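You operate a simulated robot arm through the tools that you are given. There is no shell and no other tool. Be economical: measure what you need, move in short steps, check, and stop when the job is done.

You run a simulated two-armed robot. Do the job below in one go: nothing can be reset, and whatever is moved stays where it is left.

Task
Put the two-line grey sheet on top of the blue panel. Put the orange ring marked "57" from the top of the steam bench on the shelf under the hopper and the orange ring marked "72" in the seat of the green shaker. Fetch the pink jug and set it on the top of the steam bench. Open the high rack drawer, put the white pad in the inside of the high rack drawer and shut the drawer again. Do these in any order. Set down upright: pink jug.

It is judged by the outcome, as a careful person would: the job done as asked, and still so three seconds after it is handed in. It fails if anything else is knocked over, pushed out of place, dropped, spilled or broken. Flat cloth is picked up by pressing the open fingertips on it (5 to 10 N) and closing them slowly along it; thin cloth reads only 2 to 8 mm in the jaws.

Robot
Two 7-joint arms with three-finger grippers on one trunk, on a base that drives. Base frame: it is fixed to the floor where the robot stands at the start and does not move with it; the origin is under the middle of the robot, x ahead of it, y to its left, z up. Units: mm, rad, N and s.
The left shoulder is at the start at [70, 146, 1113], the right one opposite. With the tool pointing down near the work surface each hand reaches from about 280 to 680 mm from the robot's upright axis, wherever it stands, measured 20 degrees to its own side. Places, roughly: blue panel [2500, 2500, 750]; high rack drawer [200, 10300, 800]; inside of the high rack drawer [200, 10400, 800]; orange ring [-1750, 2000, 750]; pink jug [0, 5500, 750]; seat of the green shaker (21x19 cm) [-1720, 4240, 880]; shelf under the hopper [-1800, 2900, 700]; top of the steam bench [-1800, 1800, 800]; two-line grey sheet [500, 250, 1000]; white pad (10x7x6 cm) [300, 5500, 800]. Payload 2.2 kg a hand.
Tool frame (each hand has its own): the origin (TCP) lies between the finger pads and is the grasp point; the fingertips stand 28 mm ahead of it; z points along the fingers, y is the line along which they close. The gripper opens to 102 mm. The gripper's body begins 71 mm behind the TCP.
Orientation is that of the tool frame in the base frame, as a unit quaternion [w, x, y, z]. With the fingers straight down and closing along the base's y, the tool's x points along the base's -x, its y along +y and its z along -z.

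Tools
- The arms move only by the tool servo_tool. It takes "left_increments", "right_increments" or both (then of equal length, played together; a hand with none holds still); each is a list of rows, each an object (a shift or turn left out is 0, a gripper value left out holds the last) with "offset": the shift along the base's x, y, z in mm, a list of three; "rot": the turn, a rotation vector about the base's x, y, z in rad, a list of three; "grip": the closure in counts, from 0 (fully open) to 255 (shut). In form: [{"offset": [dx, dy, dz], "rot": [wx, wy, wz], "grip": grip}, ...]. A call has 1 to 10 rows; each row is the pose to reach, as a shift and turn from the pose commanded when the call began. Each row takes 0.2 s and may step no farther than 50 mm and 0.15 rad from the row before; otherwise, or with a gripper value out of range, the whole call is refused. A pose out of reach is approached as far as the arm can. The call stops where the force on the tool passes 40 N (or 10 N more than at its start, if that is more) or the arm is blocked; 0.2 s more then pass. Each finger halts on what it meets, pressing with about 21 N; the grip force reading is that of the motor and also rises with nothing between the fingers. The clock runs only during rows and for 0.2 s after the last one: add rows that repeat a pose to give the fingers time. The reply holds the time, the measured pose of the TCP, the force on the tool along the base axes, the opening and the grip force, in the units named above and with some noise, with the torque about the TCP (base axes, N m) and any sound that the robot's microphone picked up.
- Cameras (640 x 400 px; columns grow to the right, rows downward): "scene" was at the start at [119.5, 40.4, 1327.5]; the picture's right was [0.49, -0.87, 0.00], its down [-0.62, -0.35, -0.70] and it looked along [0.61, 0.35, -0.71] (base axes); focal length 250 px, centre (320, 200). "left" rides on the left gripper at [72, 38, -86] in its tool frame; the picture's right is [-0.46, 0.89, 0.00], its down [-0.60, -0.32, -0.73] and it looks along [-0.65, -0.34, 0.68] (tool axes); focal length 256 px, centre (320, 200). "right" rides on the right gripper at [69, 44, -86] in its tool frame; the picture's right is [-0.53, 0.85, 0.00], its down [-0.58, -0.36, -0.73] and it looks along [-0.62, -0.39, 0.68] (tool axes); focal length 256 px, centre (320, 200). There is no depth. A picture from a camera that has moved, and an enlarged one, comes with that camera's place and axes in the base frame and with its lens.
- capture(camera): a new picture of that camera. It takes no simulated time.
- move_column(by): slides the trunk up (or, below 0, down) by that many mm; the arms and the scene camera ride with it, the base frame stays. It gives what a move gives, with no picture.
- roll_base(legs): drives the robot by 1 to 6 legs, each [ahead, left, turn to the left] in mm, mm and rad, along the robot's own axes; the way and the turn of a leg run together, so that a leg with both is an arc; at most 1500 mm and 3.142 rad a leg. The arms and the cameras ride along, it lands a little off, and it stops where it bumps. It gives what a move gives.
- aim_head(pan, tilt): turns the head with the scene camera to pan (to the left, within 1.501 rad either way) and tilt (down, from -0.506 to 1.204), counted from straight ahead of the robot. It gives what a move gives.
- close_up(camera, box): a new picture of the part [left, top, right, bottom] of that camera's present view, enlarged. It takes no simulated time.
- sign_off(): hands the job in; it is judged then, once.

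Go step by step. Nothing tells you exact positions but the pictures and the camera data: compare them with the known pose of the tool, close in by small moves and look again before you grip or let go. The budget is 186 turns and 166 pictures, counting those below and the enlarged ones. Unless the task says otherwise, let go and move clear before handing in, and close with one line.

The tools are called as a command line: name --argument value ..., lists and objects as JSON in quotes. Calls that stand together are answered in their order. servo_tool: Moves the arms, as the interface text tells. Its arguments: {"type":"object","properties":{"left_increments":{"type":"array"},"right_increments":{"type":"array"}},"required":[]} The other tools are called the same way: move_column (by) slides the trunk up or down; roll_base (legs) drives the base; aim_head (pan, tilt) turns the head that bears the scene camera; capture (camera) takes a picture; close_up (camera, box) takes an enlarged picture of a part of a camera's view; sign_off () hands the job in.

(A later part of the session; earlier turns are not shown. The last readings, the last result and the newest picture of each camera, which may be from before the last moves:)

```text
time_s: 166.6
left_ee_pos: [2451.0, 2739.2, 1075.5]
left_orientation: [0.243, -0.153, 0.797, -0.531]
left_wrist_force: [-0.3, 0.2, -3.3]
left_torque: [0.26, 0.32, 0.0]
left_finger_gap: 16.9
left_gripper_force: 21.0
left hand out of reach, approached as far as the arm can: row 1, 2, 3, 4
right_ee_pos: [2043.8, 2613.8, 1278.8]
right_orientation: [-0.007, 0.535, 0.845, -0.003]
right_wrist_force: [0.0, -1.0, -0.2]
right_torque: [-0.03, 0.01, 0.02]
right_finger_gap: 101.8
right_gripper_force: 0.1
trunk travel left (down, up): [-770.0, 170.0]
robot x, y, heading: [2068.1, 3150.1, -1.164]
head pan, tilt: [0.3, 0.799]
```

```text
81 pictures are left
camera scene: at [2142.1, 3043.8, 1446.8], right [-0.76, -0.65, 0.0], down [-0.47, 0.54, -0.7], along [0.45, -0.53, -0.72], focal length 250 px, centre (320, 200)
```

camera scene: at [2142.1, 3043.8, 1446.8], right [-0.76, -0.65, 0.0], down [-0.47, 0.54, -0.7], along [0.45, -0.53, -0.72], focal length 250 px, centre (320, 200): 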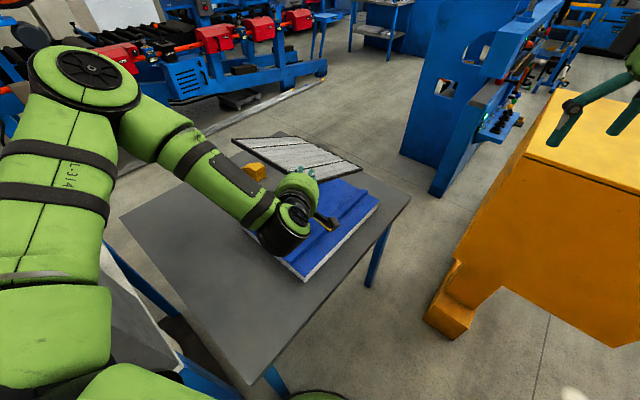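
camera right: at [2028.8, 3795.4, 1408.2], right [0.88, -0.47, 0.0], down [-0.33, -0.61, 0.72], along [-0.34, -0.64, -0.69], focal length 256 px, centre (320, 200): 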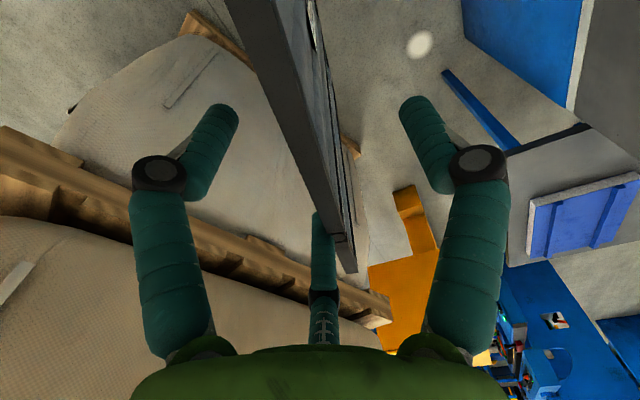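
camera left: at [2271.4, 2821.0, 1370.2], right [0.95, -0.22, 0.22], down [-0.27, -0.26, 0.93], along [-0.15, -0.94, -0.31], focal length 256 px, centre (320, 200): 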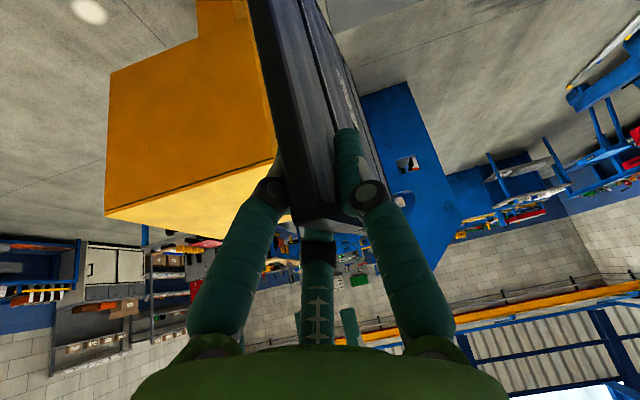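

servo_tool --left_increments '[{"offset": [0, 0, 0], "rot": [-0.1, 0, 0]}, {"offset": [0, 0, 0], "rot": [-0.2, 0, 0]}]'

move_column --by -120

capture --camera "scene"

```text
time_s: 167.2
left_ee_pos: [2458.8, 2745.2, 1140.6]
left_orientation: [0.23, -0.186, 0.75, -0.592]
left_wrist_force: [0.7, 0.3, -3.5]
left_torque: [0.27, 0.26, -0.01]
left_finger_gap: 16.8
left_gripper_force: 21.2
left hand out of reach, approached as far as the arm can: row 1, 2
right_ee_pos: [2041.7, 2615.8, 1279.5]
right_orientation: [-0.006, 0.536, 0.844, -0.003]
right_wrist_force: [0.2, 0.8, -0.6]
right_torque: [-0.04, 0.0, -0.03]
right_finger_gap: 102.1
right_gripper_force: 0.1
trunk travel left (down, up): [-770.0, 170.0]
robot x, y, heading: [2073.9, 3155.5, -1.162]
head pan, tilt: [0.3, 0.799]
```

```text
time_s: 168.7
left_ee_pos: [2460.1, 2742.9, 1020.7]
left_orientation: [0.228, -0.186, 0.749, -0.593]
left_wrist_force: [-0.2, -0.8, -2.7]
left_torque: [0.29, 0.33, -0.02]
left_finger_gap: 16.7
left_gripper_force: 21.3
right_ee_pos: [2044.1, 2614.3, 1157.9]
right_orientation: [-0.008, 0.536, 0.844, -0.003]
right_wrist_force: [-0.5, -0.6, 0.1]
right_torque: [-0.02, 0.02, 0.01]
right_finger_gap: 102.1
right_gripper_force: 0.1
trunk travel left (down, up): [-650.0, 290.0]
robot x, y, heading: [2072.0, 3149.2, -1.162]
head pan, tilt: [0.3, 0.799]
```

```text
80 pictures are left
camera scene: at [2141.7, 3043.7, 1326.8], right [-0.76, -0.65, 0.0], down [-0.47, 0.54, -0.7], along [0.45, -0.53, -0.72], focal length 250 px, centre (320, 200)
```

scene: 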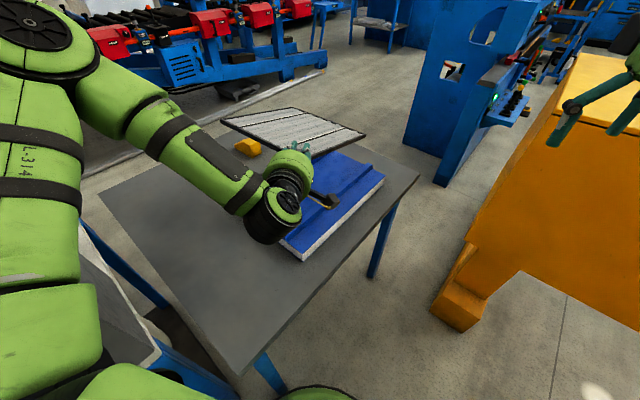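

roll_base --legs '[[0, 0, -0.08]]'

move_column --by -135

capture --camera "scene"

```text
time_s: 169.6
left_ee_pos: [2435.9, 2705.8, 1011.7]
left_orientation: [0.201, -0.16, 0.76, -0.597]
left_wrist_force: [1.2, 0.1, -2.8]
left_torque: [0.31, 0.3, -0.01]
left_finger_gap: 16.8
left_gripper_force: 20.9
right_ee_pos: [2014.5, 2609.4, 1154.4]
right_orientation: [-0.015, 0.568, 0.823, -0.003]
right_wrist_force: [-0.1, 0.6, 0.2]
right_torque: [0.0, -0.02, 0.0]
right_finger_gap: 102.0
right_gripper_force: 0.0
trunk travel left (down, up): [-650.0, 290.0]
robot x, y, heading: [2070.9, 3153.0, -1.241]
head pan, tilt: [0.3, 0.799]
```

```text
time_s: 171.2
left_ee_pos: [2450.3, 2723.0, 878.7]
left_orientation: [0.193, -0.167, 0.756, -0.603]
left_wrist_force: [0.2, -0.3, -2.7]
left_torque: [0.31, 0.3, 0.03]
left_finger_gap: 16.9
left_gripper_force: 21.3
right_ee_pos: [2037.4, 2631.9, 1032.1]
right_orientation: [-0.019, 0.562, 0.826, -0.022]
right_wrist_force: [0.2, -0.1, -0.5]
right_torque: [-0.01, 0.01, 0.02]
right_finger_gap: 101.9
right_gripper_force: 0.1
trunk travel left (down, up): [-515.0, 425.0]
robot x, y, heading: [2070.6, 3150.3, -1.239]
head pan, tilt: [0.3, 0.799]
```

```text
79 pictures are left
camera scene: at [2167.1, 3051.6, 1189.6], right [-0.81, -0.59, 0.03], down [-0.45, 0.57, -0.69], along [0.39, -0.57, -0.72], focal length 250 px, centre (320, 200)
```

scene: 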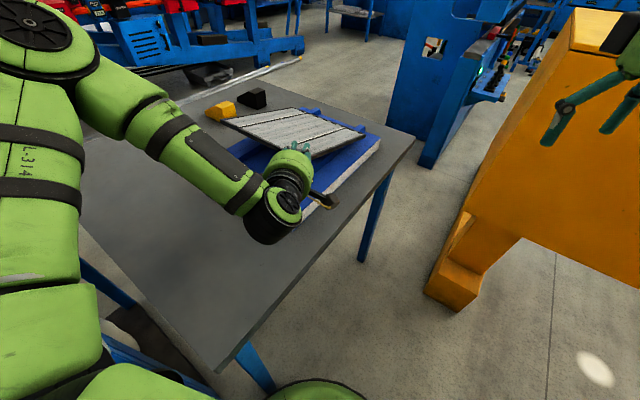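

The torso tips slightly: the right arm is probably resting on the pallet ledge. I'll lift the right hand and inward, then nudge the sheet down.

servo_tool --right_increments '[{"offset": [15, -10, 40]}, {"offset": [30, -20, 80]}, {"offset": [45, -30, 120]}, {"offset": [60, -40, 160]}, {"offset": [70, -50, 200]}]'

aim_head --pan -0.9 --tilt 0.8

capture --camera "scene"

```text
time_s: 172.4
left_ee_pos: [2427.3, 2714.0, 883.8]
left_orientation: [0.205, -0.158, 0.756, -0.601]
left_wrist_force: [0.1, 0.1, -3.1]
left_torque: [0.32, 0.29, -0.01]
left_finger_gap: 16.9
left_gripper_force: 20.7
right_ee_pos: [2038.1, 2598.1, 1127.8]
right_orientation: [-0.008, 0.568, 0.823, -0.005]
right_wrist_force: [0.8, 0.1, 0.0]
right_torque: [-0.01, 0.05, -0.01]
right_finger_gap: 102.0
right_gripper_force: 0.1
right hand out of reach, approached as far as the arm can: row 3, 4, 5
trunk travel left (down, up): [-515.0, 425.0]
robot x, y, heading: [2072.7, 3150.5, -1.247]
head pan, tilt: [0.3, 0.799]
```

```text
time_s: 173.8
left_ee_pos: [2425.8, 2714.8, 885.5]
left_orientation: [0.205, -0.156, 0.757, -0.601]
left_wrist_force: [0.1, -0.1, -3.4]
left_torque: [0.29, 0.26, 0.01]
left_finger_gap: 16.7
left_gripper_force: 21.4
right_ee_pos: [2035.0, 2596.8, 1125.8]
right_orientation: [-0.008, 0.569, 0.822, -0.003]
right_wrist_force: [0.4, -0.8, -0.1]
right_torque: [0.01, -0.05, 0.02]
right_finger_gap: 102.5
right_gripper_force: 0.0
trunk travel left (down, up): [-515.0, 425.0]
robot x, y, heading: [2072.9, 3150.5, -1.234]
head pan, tilt: [-0.901, 0.799]
```

```text
78 pictures are left
camera scene: at [2042.0, 3035.1, 1191.8], right [-0.84, 0.54, 0.0], down [0.39, 0.6, -0.7], along [-0.38, -0.59, -0.72], focal length 250 px, centre (320, 200)
```

scene: 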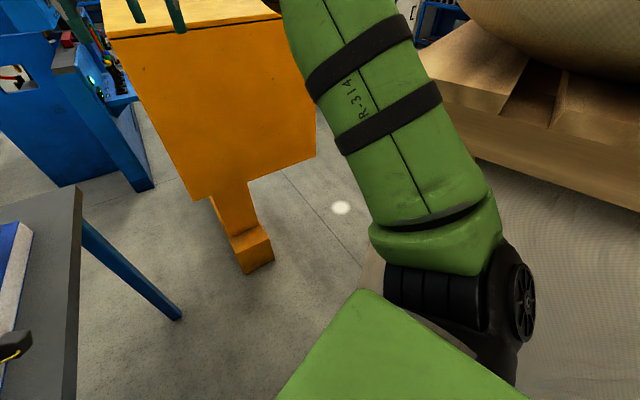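

Tilt is gone. I'll lower the last bit and watch the force.

move_column --by -35

aim_head --pan 0.3 --tilt 0.8

capture --camera "scene"

```text
time_s: 174.6
left_ee_pos: [2426.9, 2713.0, 854.3]
left_orientation: [0.206, -0.157, 0.754, -0.604]
left_wrist_force: [1.6, -0.1, 6.3]
left_torque: [-2.0, -0.36, 0.5]
left_finger_gap: 19.3
left_gripper_force: 21.1
right_ee_pos: [2033.9, 2598.3, 1092.5]
right_orientation: [-0.007, 0.569, 0.822, -0.004]
right_wrist_force: [-1.1, -0.1, 0.2]
right_torque: [0.01, -0.06, 0.0]
right_finger_gap: 102.1
right_gripper_force: 0.0
trunk travel left (down, up): [-480.0, 460.0]
robot x, y, heading: [2067.8, 3153.3, -1.238]
head pan, tilt: [-0.901, 0.799]
```

```text
time_s: 176.0
left_ee_pos: [2425.2, 2714.7, 850.5]
left_orientation: [0.205, -0.156, 0.756, -0.602]
left_wrist_force: [3.6, 0.4, 5.8]
left_torque: [-1.76, -0.31, 0.77]
left_finger_gap: 20.3
left_gripper_force: 20.9
right_ee_pos: [2034.4, 2598.0, 1092.2]
right_orientation: [-0.006, 0.569, 0.822, -0.003]
right_wrist_force: [-0.1, -0.9, 0.7]
right_torque: [-0.01, -0.02, -0.01]
right_finger_gap: 101.9
right_gripper_force: 0.0
trunk travel left (down, up): [-480.0, 460.0]
robot x, y, heading: [2067.6, 3148.5, -1.237]
head pan, tilt: [0.3, 0.799]
```

```text
77 pictures are left
camera scene: at [2132.5, 3039.3, 1156.9], right [-0.81, -0.59, 0.0], down [-0.42, 0.58, -0.7], along [0.41, -0.56, -0.72], focal length 250 px, centre (320, 200)
```

scene: 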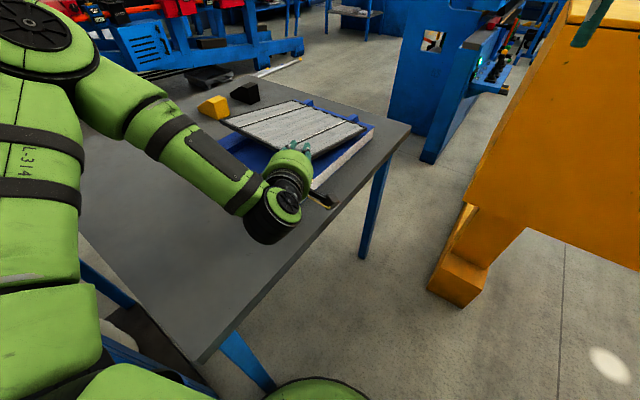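

The far edge rests on the panel. I'll open the fingers and withdraw backwards along the tool.

servo_tool --left_increments '[{"offset": [0, 0, 0], "grip": 190}, {"offset": [0, 0, 0], "grip": 150}, {"offset": [0, 0, 0], "grip": 120}, {"offset": [-11, 16, 4]}, {"offset": [-22, 32, 8]}, {"offset": [-34, 48, 11]}, {"offset": [-45, 64, 15]}]'

capture --camera "scene"

```text
time_s: 177.6
left_ee_pos: [2384.6, 2740.8, 858.2]
left_orientation: [0.205, -0.157, 0.756, -0.601]
left_wrist_force: [0.6, -0.2, -1.4]
left_torque: [-0.02, -0.03, 0.03]
left_finger_gap: 54.8
left_gripper_force: 0.7
left hand out of reach, approached as far as the arm can: row 5, 6, 7
right_ee_pos: [2034.7, 2597.7, 1091.7]
right_orientation: [-0.008, 0.569, 0.822, -0.003]
right_wrist_force: [0.5, 0.2, -0.2]
right_torque: [0.01, 0.01, 0.01]
right_finger_gap: 101.6
right_gripper_force: 0.0
trunk travel left (down, up): [-480.0, 460.0]
robot x, y, heading: [2069.4, 3153.0, -1.244]
head pan, tilt: [0.3, 0.799]
```

```text
76 pictures are left
camera scene: at [2132.6, 3038.1, 1156.8], right [-0.81, -0.59, 0.0], down [-0.42, 0.58, -0.7], along [0.41, -0.56, -0.72], focal length 250 px, centre (320, 200)
```

scene: 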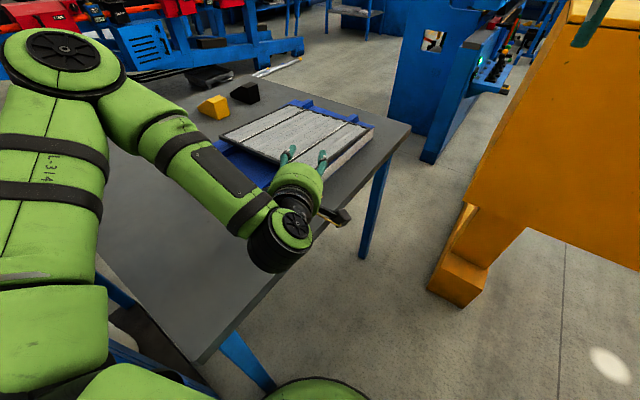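

close_up --camera "scene" --box '[200, 80, 400, 240]'

```text
2.50 times, centred on (300, 160) of scene
camera zoom: at [2132.6, 3038.1, 1156.8], right [-0.81, -0.59, 0.0], down [-0.42, 0.58, -0.7], along [0.41, -0.56, -0.72], focal length 624 px, centre (370, 300)
```

zoom: 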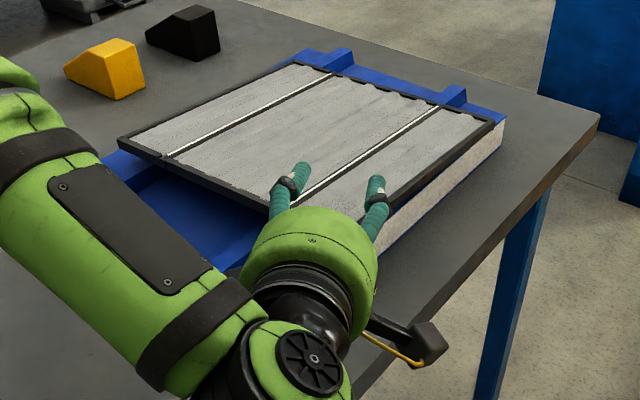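

The sheet lies flat across the ribs of the blue panel. I'll back the base to draw the fingers out.

roll_base --legs '[[-70, -10, 0]]'

close_up --camera "scene" --box '[200, 60, 400, 260]'

```text
time_s: 178.6
left_ee_pos: [2353.0, 2806.7, 857.4]
left_orientation: [0.206, -0.157, 0.756, -0.601]
left_wrist_force: [0.2, 0.6, -1.6]
left_torque: [-0.01, 0.04, 0.01]
left_finger_gap: 54.3
left_gripper_force: 0.1
right_ee_pos: [2002.5, 2662.3, 1092.2]
right_orientation: [-0.007, 0.568, 0.823, -0.003]
right_wrist_force: [0.4, 0.0, 0.1]
right_torque: [-0.03, -0.04, 0.03]
right_finger_gap: 102.2
right_gripper_force: 0.1
trunk travel left (down, up): [-480.0, 460.0]
robot x, y, heading: [2033.7, 3214.4, -1.238]
head pan, tilt: [0.3, 0.799]
```

```text
2.00 times, centred on (300, 160) of scene
camera zoom: at [2099.9, 3102.6, 1156.8], right [-0.81, -0.59, 0.0], down [-0.42, 0.58, -0.7], along [0.41, -0.56, -0.72], focal length 499 px, centre (360, 280)
```

zoom: 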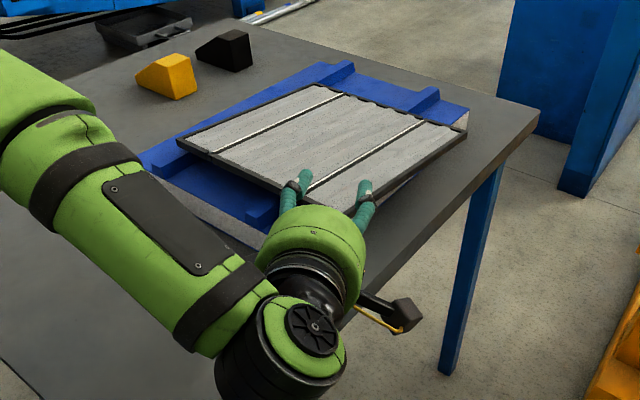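

capture --camera "left"

```text
73 pictures are left
camera left: at [2247.7, 2852.9, 828.6], right [0.41, 0.43, -0.81], down [0.15, 0.84, 0.52], along [0.9, -0.34, 0.28], focal length 256 px, centre (320, 200)
```

left: 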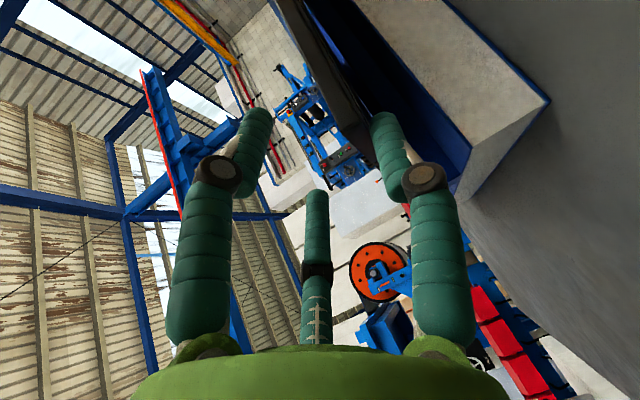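

The lower fingertip is still under the sheet's west corner and dragged it about 50 mm. I'll lower the hand a bit to free it, then back out.

move_column --by -28

roll_base --legs '[[-45, -45, 0]]'

close_up --camera "scene" --box '[200, 60, 400, 260]'

```text
time_s: 179.3
left_ee_pos: [2352.3, 2806.6, 831.0]
left_orientation: [0.205, -0.158, 0.756, -0.601]
left_wrist_force: [-0.1, 0.4, 0.4]
left_torque: [0.0, -0.02, 0.0]
left_finger_gap: 54.0
left_gripper_force: 0.1
right_ee_pos: [2003.3, 2661.9, 1063.7]
right_orientation: [-0.007, 0.567, 0.823, -0.003]
right_wrist_force: [0.8, 0.4, 0.1]
right_torque: [0.0, -0.02, -0.02]
right_finger_gap: 102.0
right_gripper_force: 0.1
trunk travel left (down, up): [-452.0, 488.0]
robot x, y, heading: [2040.5, 3214.2, -1.238]
head pan, tilt: [0.3, 0.799]
```

```text
time_s: 180.3
left_ee_pos: [2328.4, 2835.2, 829.8]
left_orientation: [0.207, -0.159, 0.756, -0.601]
left_wrist_force: [-0.7, 0.9, -0.2]
left_torque: [0.0, 0.0, -0.01]
left_finger_gap: 54.0
left_gripper_force: 0.1
right_ee_pos: [1979.9, 2690.4, 1063.9]
right_orientation: [-0.008, 0.565, 0.825, -0.004]
right_wrist_force: [0.0, -0.2, -0.8]
right_torque: [0.0, 0.02, -0.01]
right_finger_gap: 101.8
right_gripper_force: 0.1
trunk travel left (down, up): [-452.0, 488.0]
robot x, y, heading: [2012.6, 3239.6, -1.234]
head pan, tilt: [0.3, 0.799]
```

```text
2.00 times, centred on (300, 160) of scene
camera zoom: at [2074.9, 3130.5, 1128.8], right [-0.8, -0.59, 0.0], down [-0.43, 0.58, -0.7], along [0.41, -0.56, -0.72], focal length 499 px, centre (360, 280)
```

zoom: 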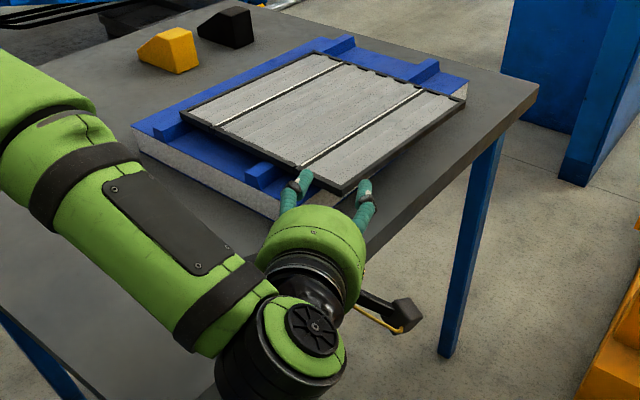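

The sheet is free and flat but overhangs the west side by ~40 mm. I'll close the fingers and push its corner gently 45 mm toward the middle.

servo_tool --left_increments '[{"offset": [0, 0, 0], "grip": 255}, {"offset": [0, 0, 0]}]'

move_column --by -12

roll_base --legs '[[70, 20, 0]]'

close_up --camera "scene" --box '[200, 60, 400, 260]'

```text
time_s: 180.9
left_ee_pos: [2329.1, 2835.0, 831.1]
left_orientation: [0.207, -0.159, 0.756, -0.601]
left_wrist_force: [0.5, 0.6, -0.4]
left_torque: [0.03, 0.01, -0.01]
left_finger_gap: 2.1
left_gripper_force: 21.0
right_ee_pos: [1979.2, 2689.1, 1063.2]
right_orientation: [-0.006, 0.565, 0.825, -0.004]
right_wrist_force: [0.3, 0.0, 0.4]
right_torque: [0.03, 0.0, -0.04]
right_finger_gap: 102.0
right_gripper_force: 0.1
trunk travel left (down, up): [-452.0, 488.0]
robot x, y, heading: [2010.1, 3244.9, -1.234]
head pan, tilt: [0.3, 0.799]
```

```text
time_s: 181.5
left_ee_pos: [2327.9, 2834.4, 818.8]
left_orientation: [0.207, -0.159, 0.756, -0.601]
left_wrist_force: [-1.0, -0.3, -0.2]
left_torque: [0.01, -0.01, 0.03]
left_finger_gap: 2.0
left_gripper_force: 20.8
right_ee_pos: [1978.5, 2689.7, 1051.4]
right_orientation: [-0.007, 0.565, 0.825, -0.004]
right_wrist_force: [0.7, 0.9, 0.3]
right_torque: [-0.04, 0.02, 0.01]
right_finger_gap: 102.1
right_gripper_force: 0.0
trunk travel left (down, up): [-440.0, 500.0]
robot x, y, heading: [2013.0, 3241.8, -1.231]
head pan, tilt: [0.3, 0.799]
```

```text
time_s: 182.6
left_ee_pos: [2369.9, 2774.8, 817.9]
left_orientation: [0.206, -0.158, 0.756, -0.601]
left_wrist_force: [0.1, 0.3, 0.3]
left_torque: [-0.03, -0.01, -0.01]
left_finger_gap: 2.3
left_gripper_force: 20.9
right_ee_pos: [2021.3, 2628.9, 1050.6]
right_orientation: [-0.006, 0.566, 0.824, -0.003]
right_wrist_force: [0.5, -0.1, 0.3]
right_torque: [0.03, 0.02, 0.01]
right_finger_gap: 102.0
right_gripper_force: 0.2
trunk travel left (down, up): [-440.0, 500.0]
robot x, y, heading: [2052.2, 3184.7, -1.236]
head pan, tilt: [0.3, 0.799]
```

```text
2.00 times, centred on (300, 160) of scene
camera zoom: at [2116.3, 3070.2, 1116.7], right [-0.8, -0.59, 0.0], down [-0.43, 0.58, -0.7], along [0.41, -0.56, -0.72], focal length 499 px, centre (360, 280)
```

zoom: 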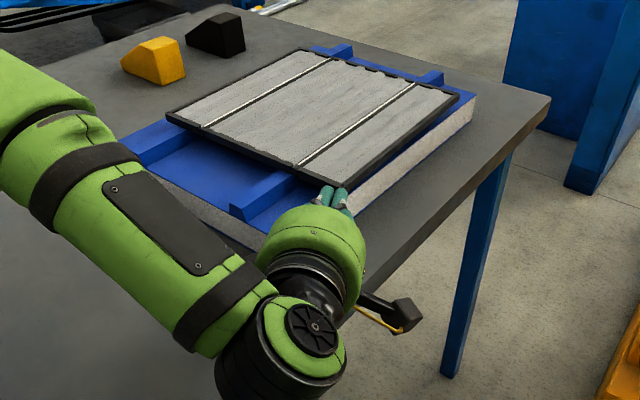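

The sheet now sits fully on the blue panel. I'll back away, raise the trunk and leave north, with the arms tucked for travel.

roll_base --legs '[[-60, -20, 0]]'

move_column --by 460

roll_base --legs '[[-300, -40, 0], [-800, -60, 0]]'

```text
time_s: 183.6
left_ee_pos: [2329.5, 2825.5, 819.5]
left_orientation: [0.207, -0.159, 0.756, -0.6]
left_wrist_force: [-0.3, 0.9, -0.4]
left_torque: [0.02, -0.02, 0.02]
left_finger_gap: 2.0
left_gripper_force: 21.0
right_ee_pos: [1980.2, 2679.7, 1051.8]
right_orientation: [-0.007, 0.566, 0.824, -0.004]
right_wrist_force: [0.7, -0.2, -0.5]
right_torque: [-0.01, -0.02, 0.03]
right_finger_gap: 101.9
right_gripper_force: 0.0
trunk travel left (down, up): [-440.0, 500.0]
robot x, y, heading: [2017.7, 3233.2, -1.237]
head pan, tilt: [0.3, 0.799]
```

```text
refused: 460 is not a number from -400 to 400
```

```text
time_s: 185.7
left_ee_pos: [2234.7, 3098.8, 817.8]
left_orientation: [0.209, -0.161, 0.756, -0.599]
left_wrist_force: [0.2, -0.3, 0.4]
left_torque: [-0.03, -0.05, -0.03]
left_finger_gap: 2.2
left_gripper_force: 20.9
right_ee_pos: [1884.8, 2951.7, 1050.9]
right_orientation: [-0.007, 0.564, 0.826, -0.004]
right_wrist_force: [0.2, 0.0, 0.7]
right_torque: [0.0, 0.05, -0.02]
right_finger_gap: 102.2
right_gripper_force: 0.0
trunk travel left (down, up): [-440.0, 500.0]
robot x, y, heading: [1911.5, 3503.2, -1.236]
head pan, tilt: [0.3, 0.799]
stopped in leg 1: the robot was blocked; the commanded pose is now the measured one
```

move_column --by 400

roll_base --legs '[[0, 60, 0]]'

aim_head --pan 0.0 --tilt 0.7

capture --camera "scene"

```text
time_s: 189.5
left_ee_pos: [2238.7, 3099.3, 1217.0]
left_orientation: [0.207, -0.162, 0.755, -0.6]
left_wrist_force: [-0.3, 0.6, 0.6]
left_torque: [0.02, -0.02, 0.0]
left_finger_gap: 2.3
left_gripper_force: 21.0
right_ee_pos: [1890.3, 2953.3, 1452.2]
right_orientation: [-0.007, 0.564, 0.826, -0.005]
right_wrist_force: [0.7, -0.2, -0.2]
right_torque: [0.0, -0.01, 0.01]
right_finger_gap: 101.9
right_gripper_force: 0.0
trunk travel left (down, up): [-840.0, 100.0]
robot x, y, heading: [1918.4, 3506.7, -1.233]
head pan, tilt: [0.3, 0.799]
```

```text
time_s: 190.5
left_ee_pos: [2279.7, 3114.6, 1219.0]
left_orientation: [0.212, -0.156, 0.756, -0.6]
left_wrist_force: [-1.0, -0.4, -0.4]
left_torque: [0.03, 0.01, 0.1]
left_finger_gap: 2.2
left_gripper_force: 20.8
right_ee_pos: [1929.1, 2966.5, 1449.7]
right_orientation: [-0.004, 0.565, 0.825, 0.0]
right_wrist_force: [-2.0, 0.6, 0.4]
right_torque: [0.05, -0.14, 0.06]
right_finger_gap: 101.8
right_gripper_force: 0.0
trunk travel left (down, up): [-840.0, 100.0]
robot x, y, heading: [1971.0, 3524.4, -1.232]
head pan, tilt: [0.3, 0.799]
```

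```text
time_s: 191.3
left_ee_pos: [2289.2, 3116.8, 1217.9]
left_orientation: [0.207, -0.16, 0.756, -0.6]
left_wrist_force: [-0.6, 1.0, -0.7]
left_torque: [-0.01, 0.0, -0.01]
left_finger_gap: 2.4
left_gripper_force: 20.6
right_ee_pos: [1942.1, 2970.7, 1451.7]
right_orientation: [-0.007, 0.566, 0.824, -0.004]
right_wrist_force: [0.6, 0.0, 0.2]
right_torque: [-0.05, 0.04, -0.02]
right_finger_gap: 101.9
right_gripper_force: 0.1
trunk travel left (down, up): [-840.0, 100.0]
robot x, y, heading: [1973.2, 3522.1, -1.232]
head pan, tilt: [0.0, 0.7]
```

```text
70 pictures are left
camera scene: at [2016.4, 3397.3, 1525.0], right [-0.94, -0.33, 0.0], down [-0.22, 0.61, -0.76], along [0.25, -0.72, -0.64], focal length 250 px, centre (320, 200)
```

scene: 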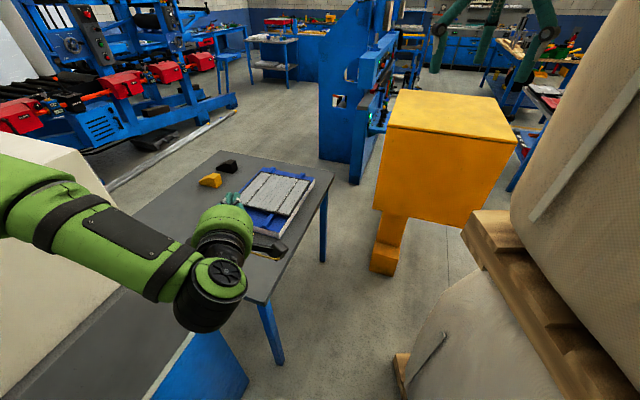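

Sheet is in place. I'll continue backing north into open floor.

roll_base --legs '[[-800, 0, 0]]'

servo_tool --left_increments '[{"offset": [0, 0, 10], "rot": [0.14, 0, 0]}, {"offset": [0, 0, 20], "rot": [0.28, 0, 0]}, {"offset": [0, 0, 30], "rot": [0.42, 0, 0]}, {"offset": [0, 0, 30], "rot": [0.56, 0, 0]}, {"offset": [0, 0, 30], "rot": [0.7, 0, 0]}, {"offset": [0, 0, 30], "rot": [0.84, 0, 0]}, {"offset": [0, 0, 30], "rot": [0.98, 0, 0]}, {"offset": [0, 0, 30], "rot": [1.12, 0, 0]}, {"offset": [0, 0, 30], "rot": [1.26, 0, 0], "grip": 0}, {"offset": [0, 0, 30], "rot": [1.34, 0, 0]}]'

```text
time_s: 195.6
left_ee_pos: [2027.5, 3859.8, 1217.9]
left_orientation: [0.204, -0.156, 0.757, -0.601]
left_wrist_force: [0.0, -0.4, -0.5]
left_torque: [-0.02, -0.03, -0.01]
left_finger_gap: 2.5
left_gripper_force: 21.2
right_ee_pos: [1676.8, 3714.4, 1451.6]
right_orientation: [-0.007, 0.569, 0.822, -0.002]
right_wrist_force: [1.0, -0.1, 0.1]
right_torque: [-0.02, 0.03, -0.02]
right_finger_gap: 102.0
right_gripper_force: 0.2
trunk travel left (down, up): [-840.0, 100.0]
robot x, y, heading: [1712.8, 4267.9, -1.238]
head pan, tilt: [0.0, 0.7]
```

```text
time_s: 197.8
left_ee_pos: [2055.6, 3889.6, 1243.5]
left_orientation: [0.257, 0.005, 0.966, 0.0]
left_wrist_force: [-0.5, -1.2, -0.3]
left_torque: [0.0, -0.01, 0.0]
left_finger_gap: 101.9
left_gripper_force: 0.1
left hand out of reach, approached as far as the arm can: row 8, 9, 10
right_ee_pos: [1676.0, 3717.1, 1451.8]
right_orientation: [-0.007, 0.57, 0.822, -0.002]
right_wrist_force: [-0.1, 0.2, 0.4]
right_torque: [0.02, -0.01, -0.03]
right_finger_gap: 102.2
right_gripper_force: 0.0
trunk travel left (down, up): [-840.0, 100.0]
robot x, y, heading: [1711.2, 4269.2, -1.242]
head pan, tilt: [0.0, 0.7]
```

servo_tool --left_increments '[{"offset": [-20, 0, 20], "rot": [0, 0.13, 0]}, {"offset": [-40, 0, 40], "rot": [0, 0.26, 0]}, {"offset": [-60, 0, 60], "rot": [0, 0.39, 0]}, {"offset": [-80, 0, 80], "rot": [0, 0.52, 0]}]'

servo_tool --left_increments '[{"offset": [-5, 0, 5], "rot": [0, 0, -0.14]}, {"offset": [-10, 0, 10], "rot": [0, 0, -0.28]}, {"offset": [-15, 0, 15], "rot": [0, 0, -0.42]}, {"offset": [-20, 0, 20], "rot": [0, 0, -0.56]}, {"offset": [-20, 0, 20], "rot": [0, 0, -0.7]}, {"offset": [-20, 0, 20], "rot": [0, 0, -0.84]}, {"offset": [-20, 0, 20], "rot": [0, 0, -0.98]}, {"offset": [-20, 0, 20], "rot": [0, 0, -1.12]}, {"offset": [-20, 0, 20], "rot": [0, 0, -1.24]}]'

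roll_base --legs '[[0, 0, 2.81], [0, 1450, 0]]'

aim_head --pan 0.0 --tilt 0.6

capture --camera "scene"

```text
time_s: 198.8
left_ee_pos: [1995.1, 3901.1, 1352.5]
left_orientation: [0.0, 0.004, 1.0, -0.002]
left_wrist_force: [-0.3, 0.1, 0.1]
left_torque: [-0.04, 0.01, 0.02]
left_finger_gap: 101.7
left_gripper_force: 0.1
left hand out of reach, approached as far as the arm can: row 3, 4
right_ee_pos: [1675.9, 3717.8, 1452.0]
right_orientation: [-0.007, 0.569, 0.822, -0.003]
right_wrist_force: [0.0, 0.1, -0.6]
right_torque: [-0.01, 0.0, 0.0]
right_finger_gap: 102.0
right_gripper_force: 0.0
trunk travel left (down, up): [-840.0, 100.0]
robot x, y, heading: [1711.1, 4267.5, -1.242]
head pan, tilt: [0.0, 0.7]
```

```text
time_s: 200.8
left_ee_pos: [1985.3, 3914.8, 1367.3]
left_orientation: [0.0, 0.586, 0.81, -0.002]
left_wrist_force: [0.0, 0.4, 0.1]
left_torque: [-0.03, 0.01, 0.03]
left_finger_gap: 102.0
left_gripper_force: 0.1
left hand out of reach, approached as far as the arm can: row 1, 2, 3, 4, 5, 6, 7, 8, 9
right_ee_pos: [1675.8, 3716.7, 1452.4]
right_orientation: [-0.006, 0.568, 0.823, -0.003]
right_wrist_force: [0.6, 0.2, -0.9]
right_torque: [-0.03, 0.0, 0.01]
right_finger_gap: 102.1
right_gripper_force: 0.2
trunk travel left (down, up): [-840.0, 100.0]
robot x, y, heading: [1713.0, 4265.6, -1.241]
head pan, tilt: [0.0, 0.7]
```

```text
time_s: 214.6
left_ee_pos: [123.5, 4692.8, 1368.1]
left_orientation: [0.003, -0.703, 0.711, -0.001]
left_wrist_force: [-0.4, -0.8, 0.0]
left_torque: [0.04, -0.01, -0.02]
left_finger_gap: 102.0
left_gripper_force: 0.0
right_ee_pos: [481.2, 4779.5, 1451.0]
right_orientation: [-0.002, 0.717, -0.697, 0.008]
right_wrist_force: [-0.6, -0.2, -0.1]
right_torque: [-0.03, 0.01, 0.0]
right_finger_gap: 102.0
right_gripper_force: 0.0
trunk travel left (down, up): [-840.0, 100.0]
robot x, y, heading: [266.2, 4267.3, 1.567]
head pan, tilt: [0.0, 0.7]
```

```text
time_s: 215.2
left_ee_pos: [122.7, 4694.2, 1367.8]
left_orientation: [0.003, -0.704, 0.71, -0.002]
left_wrist_force: [-0.5, 0.8, 0.4]
left_torque: [-0.01, 0.01, -0.03]
left_finger_gap: 101.9
left_gripper_force: 0.0
right_ee_pos: [479.5, 4779.8, 1452.2]
right_orientation: [-0.002, 0.717, -0.697, 0.007]
right_wrist_force: [0.2, -1.4, 0.4]
right_torque: [0.02, 0.03, -0.04]
right_finger_gap: 101.9
right_gripper_force: 0.1
trunk travel left (down, up): [-840.0, 100.0]
robot x, y, heading: [265.8, 4268.3, 1.571]
head pan, tilt: [0.0, 0.6]
```

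```text
69 pictures are left
camera scene: at [265.2, 4406.9, 1533.6], right [1.0, 0.0, 0.0], down [0.0, -0.57, -0.82], along [0.0, 0.82, -0.57], focal length 250 px, centre (320, 200)
```

scene: 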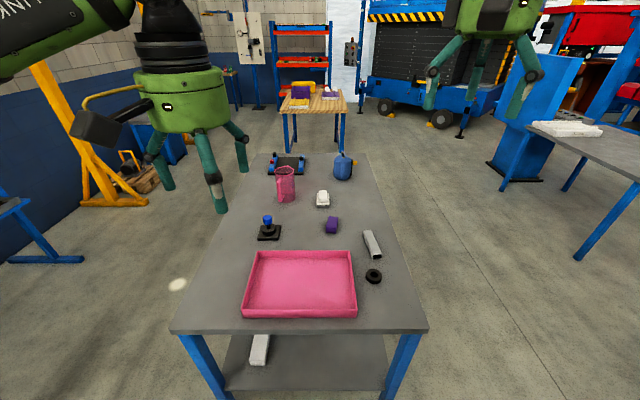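

I see the long table with the jug near (84,5534) and the white pad near (276,5489), both reachable only from the table's sides. I'll zoom in on them.

close_up --camera "scene" --box '[245, 145, 405, 255]'

```text
3.64 times, centred on (325, 200) of scene
camera zoom: at [265.2, 4406.9, 1533.6], right [1.0, 0.0, 0.0], down [0.0, -0.57, -0.82], along [0.0, 0.82, -0.57], focal length 907 px, centre (302, 200)
```

zoom: 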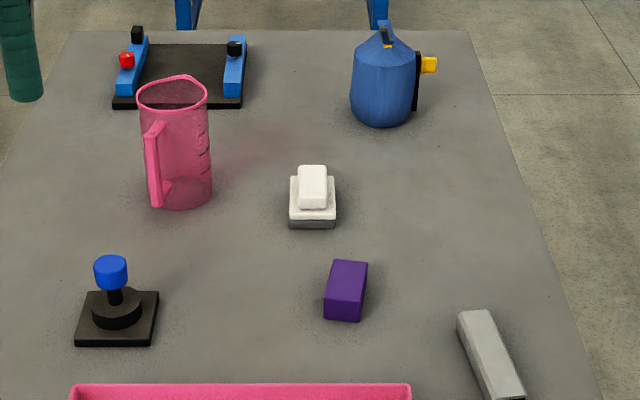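

I'll take the jug by its rim from the table's left (west) side: drive around and face east.

roll_base --legs '[[0, 780, 0], [1240, 0, 0], [0, 0, -1.57]]'

aim_head --pan 0.0 --tilt 0.85

capture --camera "scene"

```text
time_s: 229.1
left_ee_pos: [-99.5, 5666.3, 1367.4]
left_orientation: [0.001, -0.008, 1.0, -0.003]
left_wrist_force: [0.4, 0.1, -0.1]
left_torque: [-0.02, 0.0, -0.02]
left_finger_gap: 101.9
left_gripper_force: 0.0
right_ee_pos: [-3.4, 5311.6, 1451.6]
right_orientation: [-0.003, -0.027, 1.0, -0.007]
right_wrist_force: [0.1, 0.3, -0.8]
right_torque: [0.02, 0.0, 0.0]
right_finger_gap: 102.1
right_gripper_force: 0.1
trunk travel left (down, up): [-840.0, 100.0]
robot x, y, heading: [-521.7, 5513.4, 0.024]
head pan, tilt: [0.0, 0.6]
```

```text
time_s: 229.9
left_ee_pos: [-99.1, 5665.0, 1368.9]
left_orientation: [0.001, -0.008, 1.0, -0.003]
left_wrist_force: [0.2, -0.4, -0.4]
left_torque: [0.02, -0.01, 0.04]
left_finger_gap: 101.9
left_gripper_force: 0.1
right_ee_pos: [-4.3, 5311.4, 1451.9]
right_orientation: [-0.004, -0.026, 1.0, -0.007]
right_wrist_force: [-0.9, -0.7, -0.8]
right_torque: [0.0, -0.03, -0.01]
right_finger_gap: 101.9
right_gripper_force: 0.0
trunk travel left (down, up): [-840.0, 100.0]
robot x, y, heading: [-522.0, 5514.7, 0.024]
head pan, tilt: [0.0, 0.85]
```

```text
67 pictures are left
camera scene: at [-393.7, 5515.2, 1512.8], right [0.02, -1.0, 0.0], down [-0.75, -0.02, -0.66], along [0.66, 0.02, -0.75], focal length 250 px, centre (320, 200)
```

scene: 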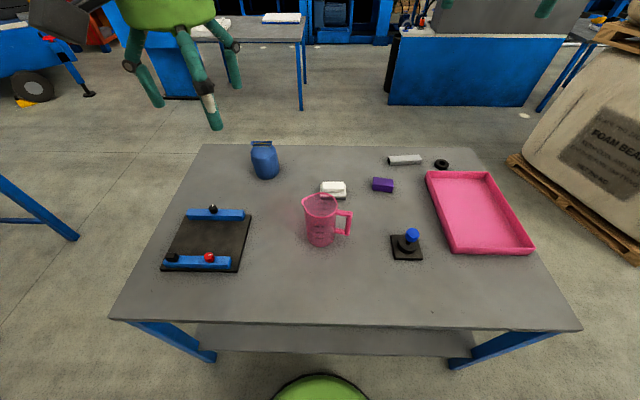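

move_column --by -150

roll_base --legs '[[50, 0, 0]]'

close_up --camera "scene" --box '[270, 140, 390, 240]'

```text
time_s: 231.6
left_ee_pos: [-99.5, 5666.8, 1217.8]
left_orientation: [0.0, -0.008, 1.0, -0.002]
left_wrist_force: [-0.4, 0.8, 0.3]
left_torque: [-0.01, 0.01, 0.01]
left_finger_gap: 101.8
left_gripper_force: 0.0
right_ee_pos: [-5.4, 5310.6, 1302.5]
right_orientation: [-0.003, -0.026, 1.0, -0.007]
right_wrist_force: [-0.4, -0.3, -0.2]
right_torque: [0.02, 0.04, -0.03]
right_finger_gap: 102.1
right_gripper_force: 0.0
trunk travel left (down, up): [-690.0, 250.0]
robot x, y, heading: [-520.1, 5510.6, 0.023]
head pan, tilt: [0.0, 0.85]
```

```text
time_s: 232.5
left_ee_pos: [-57.2, 5665.7, 1221.2]
left_orientation: [0.005, -0.007, 1.0, -0.003]
left_wrist_force: [-1.5, 0.0, 0.8]
left_torque: [0.0, -0.06, -0.02]
left_finger_gap: 102.3
left_gripper_force: 0.1
right_ee_pos: [37.7, 5311.5, 1304.9]
right_orientation: [0.0, -0.026, 1.0, -0.005]
right_wrist_force: [-0.7, -0.4, 0.4]
right_torque: [-0.04, -0.09, 0.01]
right_finger_gap: 101.9
right_gripper_force: 0.1
trunk travel left (down, up): [-690.0, 250.0]
robot x, y, heading: [-473.2, 5514.5, 0.026]
head pan, tilt: [0.0, 0.85]
```

```text
4.00 times, centred on (330, 190) of scene
camera zoom: at [-352.0, 5516.3, 1363.6], right [0.02, -1.0, 0.0], down [-0.75, -0.02, -0.66], along [0.66, 0.02, -0.75], focal length 998 px, centre (280, 240)
```

zoom: 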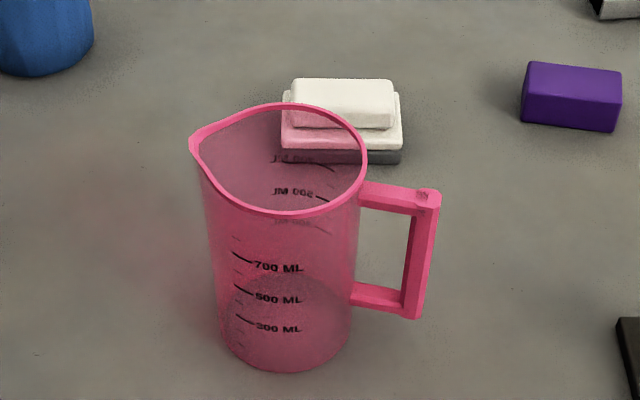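

The jug is empty, its handle points to the robot's right, and its near rim is at about (58,5527), z≈922. I'll bring the left hand over the near rim, turned 90°, with a partial opening.

servo_tool --left_increments '[{"offset": [12, -14, -20], "rot": [0, 0, 0.15], "grip": 150}, {"offset": [24, -28, -40], "rot": [0, 0, 0.3]}, {"offset": [36, -42, -60], "rot": [0, 0, 0.45]}, {"offset": [48, -56, -80], "rot": [0, 0, 0.6]}, {"offset": [60, -70, -100], "rot": [0, 0, 0.75]}, {"offset": [72, -84, -120], "rot": [0, 0, 0.9]}, {"offset": [84, -98, -140], "rot": [0, 0, 1.05]}, {"offset": [96, -112, -160], "rot": [0, 0, 1.2]}, {"offset": [108, -126, -185], "rot": [0, 0, 1.35]}, {"offset": [117, -139, -205], "rot": [0, 0, 1.5]}]'

capture --camera "left"

close_up --camera "scene" --box '[240, 80, 400, 240]'

```text
time_s: 234.7
left_ee_pos: [-9.0, 5641.7, 1022.5]
left_orientation: [0.002, -0.688, 0.726, -0.002]
left_wrist_force: [0.4, -0.6, 0.5]
left_torque: [0.03, 0.01, 0.02]
left_finger_gap: 41.9
left_gripper_force: 0.0
left hand out of reach, approached as far as the arm can: row 1, 2, 3, 4, 5, 6, 7, 8, 9, 10
right_ee_pos: [44.9, 5311.1, 1301.5]
right_orientation: [-0.003, -0.026, 1.0, -0.006]
right_wrist_force: [0.3, -0.1, 0.0]
right_torque: [0.01, -0.03, -0.01]
right_finger_gap: 102.1
right_gripper_force: 0.2
trunk travel left (down, up): [-690.0, 250.0]
robot x, y, heading: [-473.3, 5512.9, 0.023]
head pan, tilt: [0.0, 0.85]
```

```text
65 pictures are left
camera left: at [-50.8, 5571.8, 1107.0], right [-0.86, 0.51, -0.01], down [0.34, 0.59, 0.73], along [0.38, 0.63, -0.68], focal length 256 px, centre (320, 200)
```

left: 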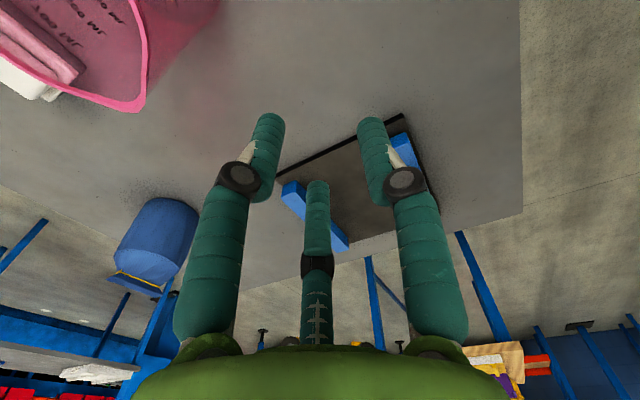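

```text
2.50 times, centred on (320, 160) of scene
camera zoom: at [-344.4, 5516.5, 1362.8], right [0.02, -1.0, 0.0], down [-0.75, -0.02, -0.66], along [0.66, 0.02, -0.75], focal length 624 px, centre (320, 300)
```

zoom: 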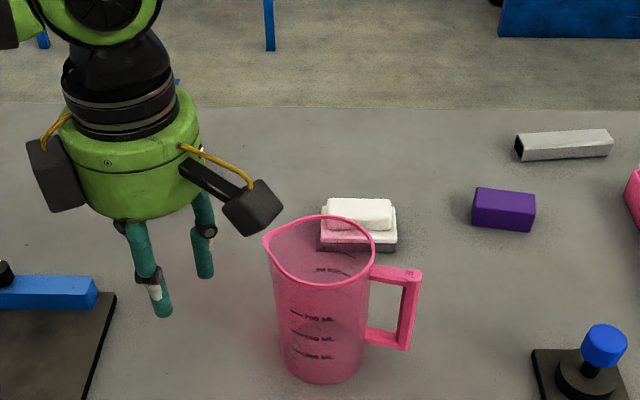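

The left hand doesn't reach that far across, so I'll shift the base right instead.

roll_base --legs '[[10, -118, 0]]'

servo_tool --left_increments '[{"offset": [20, 0, 0], "rot": [0, 0, 0.05]}, {"offset": [40, 0, 0], "rot": [0, 0, 0.05]}, {"offset": [60, 0, 0], "rot": [0, 0, 0.05]}]'

capture --camera "left"

close_up --camera "scene" --box '[220, 60, 380, 220]'

```text
time_s: 236.0
left_ee_pos: [3.5, 5527.4, 1022.2]
left_orientation: [0.002, -0.687, 0.727, -0.002]
left_wrist_force: [0.8, -0.7, -0.3]
left_torque: [-0.01, -0.01, -0.02]
left_finger_gap: 41.9
left_gripper_force: 0.0
right_ee_pos: [56.0, 5198.8, 1301.9]
right_orientation: [-0.003, -0.027, 1.0, -0.008]
right_wrist_force: [-0.2, 0.2, -0.1]
right_torque: [0.04, 0.04, -0.05]
right_finger_gap: 102.3
right_gripper_force: 0.0
trunk travel left (down, up): [-690.0, 250.0]
robot x, y, heading: [-455.1, 5397.7, 0.026]
head pan, tilt: [0.0, 0.85]
```

```text
time_s: 236.8
left_ee_pos: [37.5, 5549.9, 1024.2]
left_orientation: [0.002, -0.705, 0.709, -0.003]
left_wrist_force: [0.1, 0.9, 0.2]
left_torque: [0.05, 0.02, -0.02]
left_finger_gap: 42.0
left_gripper_force: 0.0
left hand out of reach, approached as far as the arm can: row 1, 2, 3
right_ee_pos: [57.9, 5195.6, 1301.6]
right_orientation: [-0.003, -0.027, 1.0, -0.006]
right_wrist_force: [0.1, -1.2, -1.3]
right_torque: [0.02, -0.01, 0.01]
right_finger_gap: 102.0
right_gripper_force: 0.1
trunk travel left (down, up): [-690.0, 250.0]
robot x, y, heading: [-459.9, 5395.5, 0.022]
head pan, tilt: [0.0, 0.85]
```

```text
63 pictures are left
camera left: at [-1.8, 5478.2, 1109.8], right [-0.88, 0.47, -0.01], down [0.32, 0.6, 0.73], along [0.35, 0.65, -0.68], focal length 256 px, centre (320, 200)
```

left: 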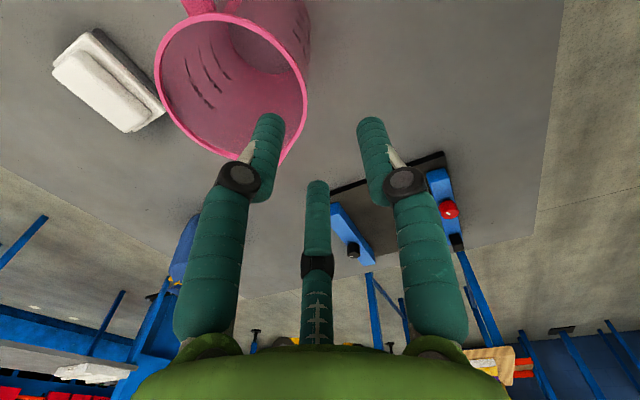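

```text
2.50 times, centred on (300, 140) of scene
camera zoom: at [-331.7, 5399.8, 1362.8], right [0.02, -1.0, 0.0], down [-0.75, -0.02, -0.66], along [0.66, 0.02, -0.75], focal length 624 px, centre (370, 350)
```

zoom: 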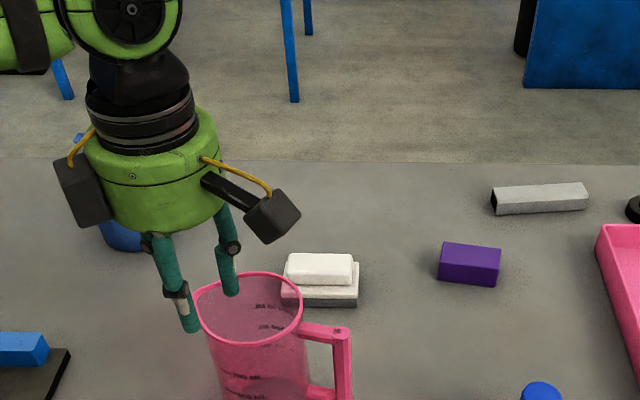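

roll_base --legs '[[16, -26, 0]]'

servo_tool --left_increments '[{"offset": [0, 0, -25]}]'

capture --camera "left"

```text
time_s: 237.6
left_ee_pos: [50.4, 5531.0, 1024.5]
left_orientation: [0.002, -0.706, 0.709, -0.006]
left_wrist_force: [-0.1, 1.1, -0.5]
left_torque: [-0.02, -0.04, -0.01]
left_finger_gap: 42.0
left_gripper_force: 0.1
right_ee_pos: [70.2, 5178.7, 1305.6]
right_orientation: [-0.002, -0.028, 1.0, -0.009]
right_wrist_force: [-0.9, 0.9, -0.5]
right_torque: [-0.09, -0.08, 0.0]
right_finger_gap: 102.0
right_gripper_force: 0.3
trunk travel left (down, up): [-690.0, 250.0]
robot x, y, heading: [-445.0, 5372.9, 0.024]
head pan, tilt: [0.0, 0.85]
```

```text
time_s: 238.0
left_ee_pos: [52.0, 5528.4, 999.6]
left_orientation: [0.003, -0.706, 0.708, -0.003]
left_wrist_force: [0.0, -0.5, 0.2]
left_torque: [-0.04, 0.0, 0.0]
left_finger_gap: 42.0
left_gripper_force: 0.0
right_ee_pos: [73.6, 5173.3, 1303.0]
right_orientation: [-0.003, -0.028, 1.0, -0.008]
right_wrist_force: [-0.1, 0.4, 0.1]
right_torque: [-0.04, 0.01, 0.0]
right_finger_gap: 102.1
right_gripper_force: 0.1
trunk travel left (down, up): [-690.0, 250.0]
robot x, y, heading: [-443.3, 5368.7, 0.026]
head pan, tilt: [0.0, 0.85]
```

```text
61 pictures are left
camera left: at [13.8, 5456.6, 1084.7], right [-0.88, 0.47, -0.01], down [0.31, 0.6, 0.73], along [0.35, 0.64, -0.68], focal length 256 px, centre (320, 200)
```

left: 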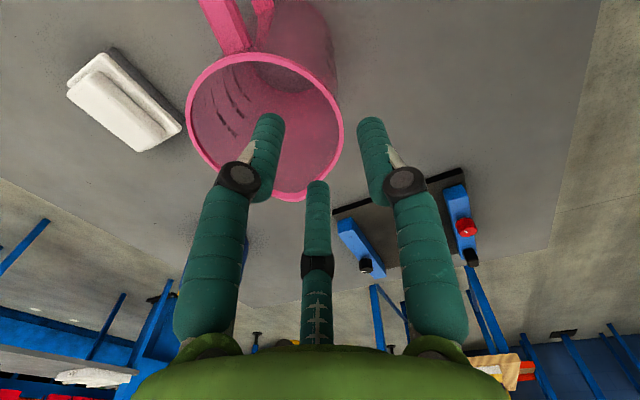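

The near rim lies between the fingers. I'll descend over it and close gently.

servo_tool --left_increments '[{"offset": [-3, 0, -30]}, {"offset": [-4, 0, -60]}, {"offset": [-4, 0, -92]}]'

close_up --camera "scene" --box '[220, 40, 380, 200]'

```text
time_s: 238.5
left_ee_pos: [46.6, 5531.1, 971.4]
left_orientation: [0.009, -0.706, 0.709, -0.013]
left_wrist_force: [-2.2, 1.2, 12.4]
left_torque: [0.42, -0.09, 0.17]
left_finger_gap: 42.1
left_gripper_force: 0.2
left hand out of reach, approached as far as the arm can: row 1, 2
right_ee_pos: [71.2, 5173.0, 1302.4]
right_orientation: [-0.001, -0.028, 1.0, -0.007]
right_wrist_force: [-0.7, -1.1, 0.1]
right_torque: [-0.06, 0.01, 0.02]
right_finger_gap: 102.2
right_gripper_force: 0.1
trunk travel left (down, up): [-690.0, 250.0]
robot x, y, heading: [-443.5, 5370.7, 0.028]
head pan, tilt: [0.0, 0.85]
stopped in row 2 (left hand): the force on the tool passed its limit at 54 N (the readings are from after the stop); the commanded pose is now the measured one
```

```text
2.50 times, centred on (300, 120) of scene
camera zoom: at [-318.9, 5375.7, 1363.2], right [0.03, -1.0, 0.0], down [-0.75, -0.02, -0.66], along [0.66, 0.02, -0.75], focal length 624 px, centre (370, 400)
```

zoom: 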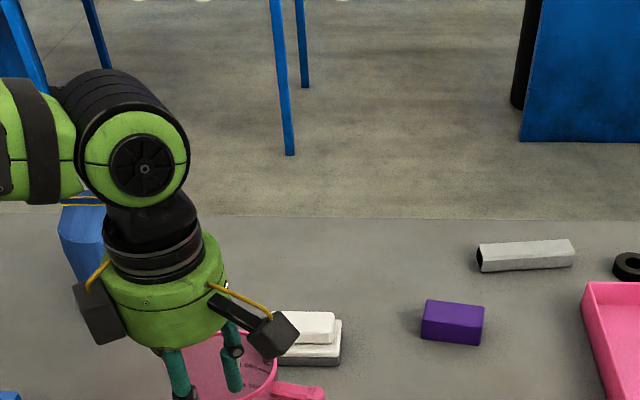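

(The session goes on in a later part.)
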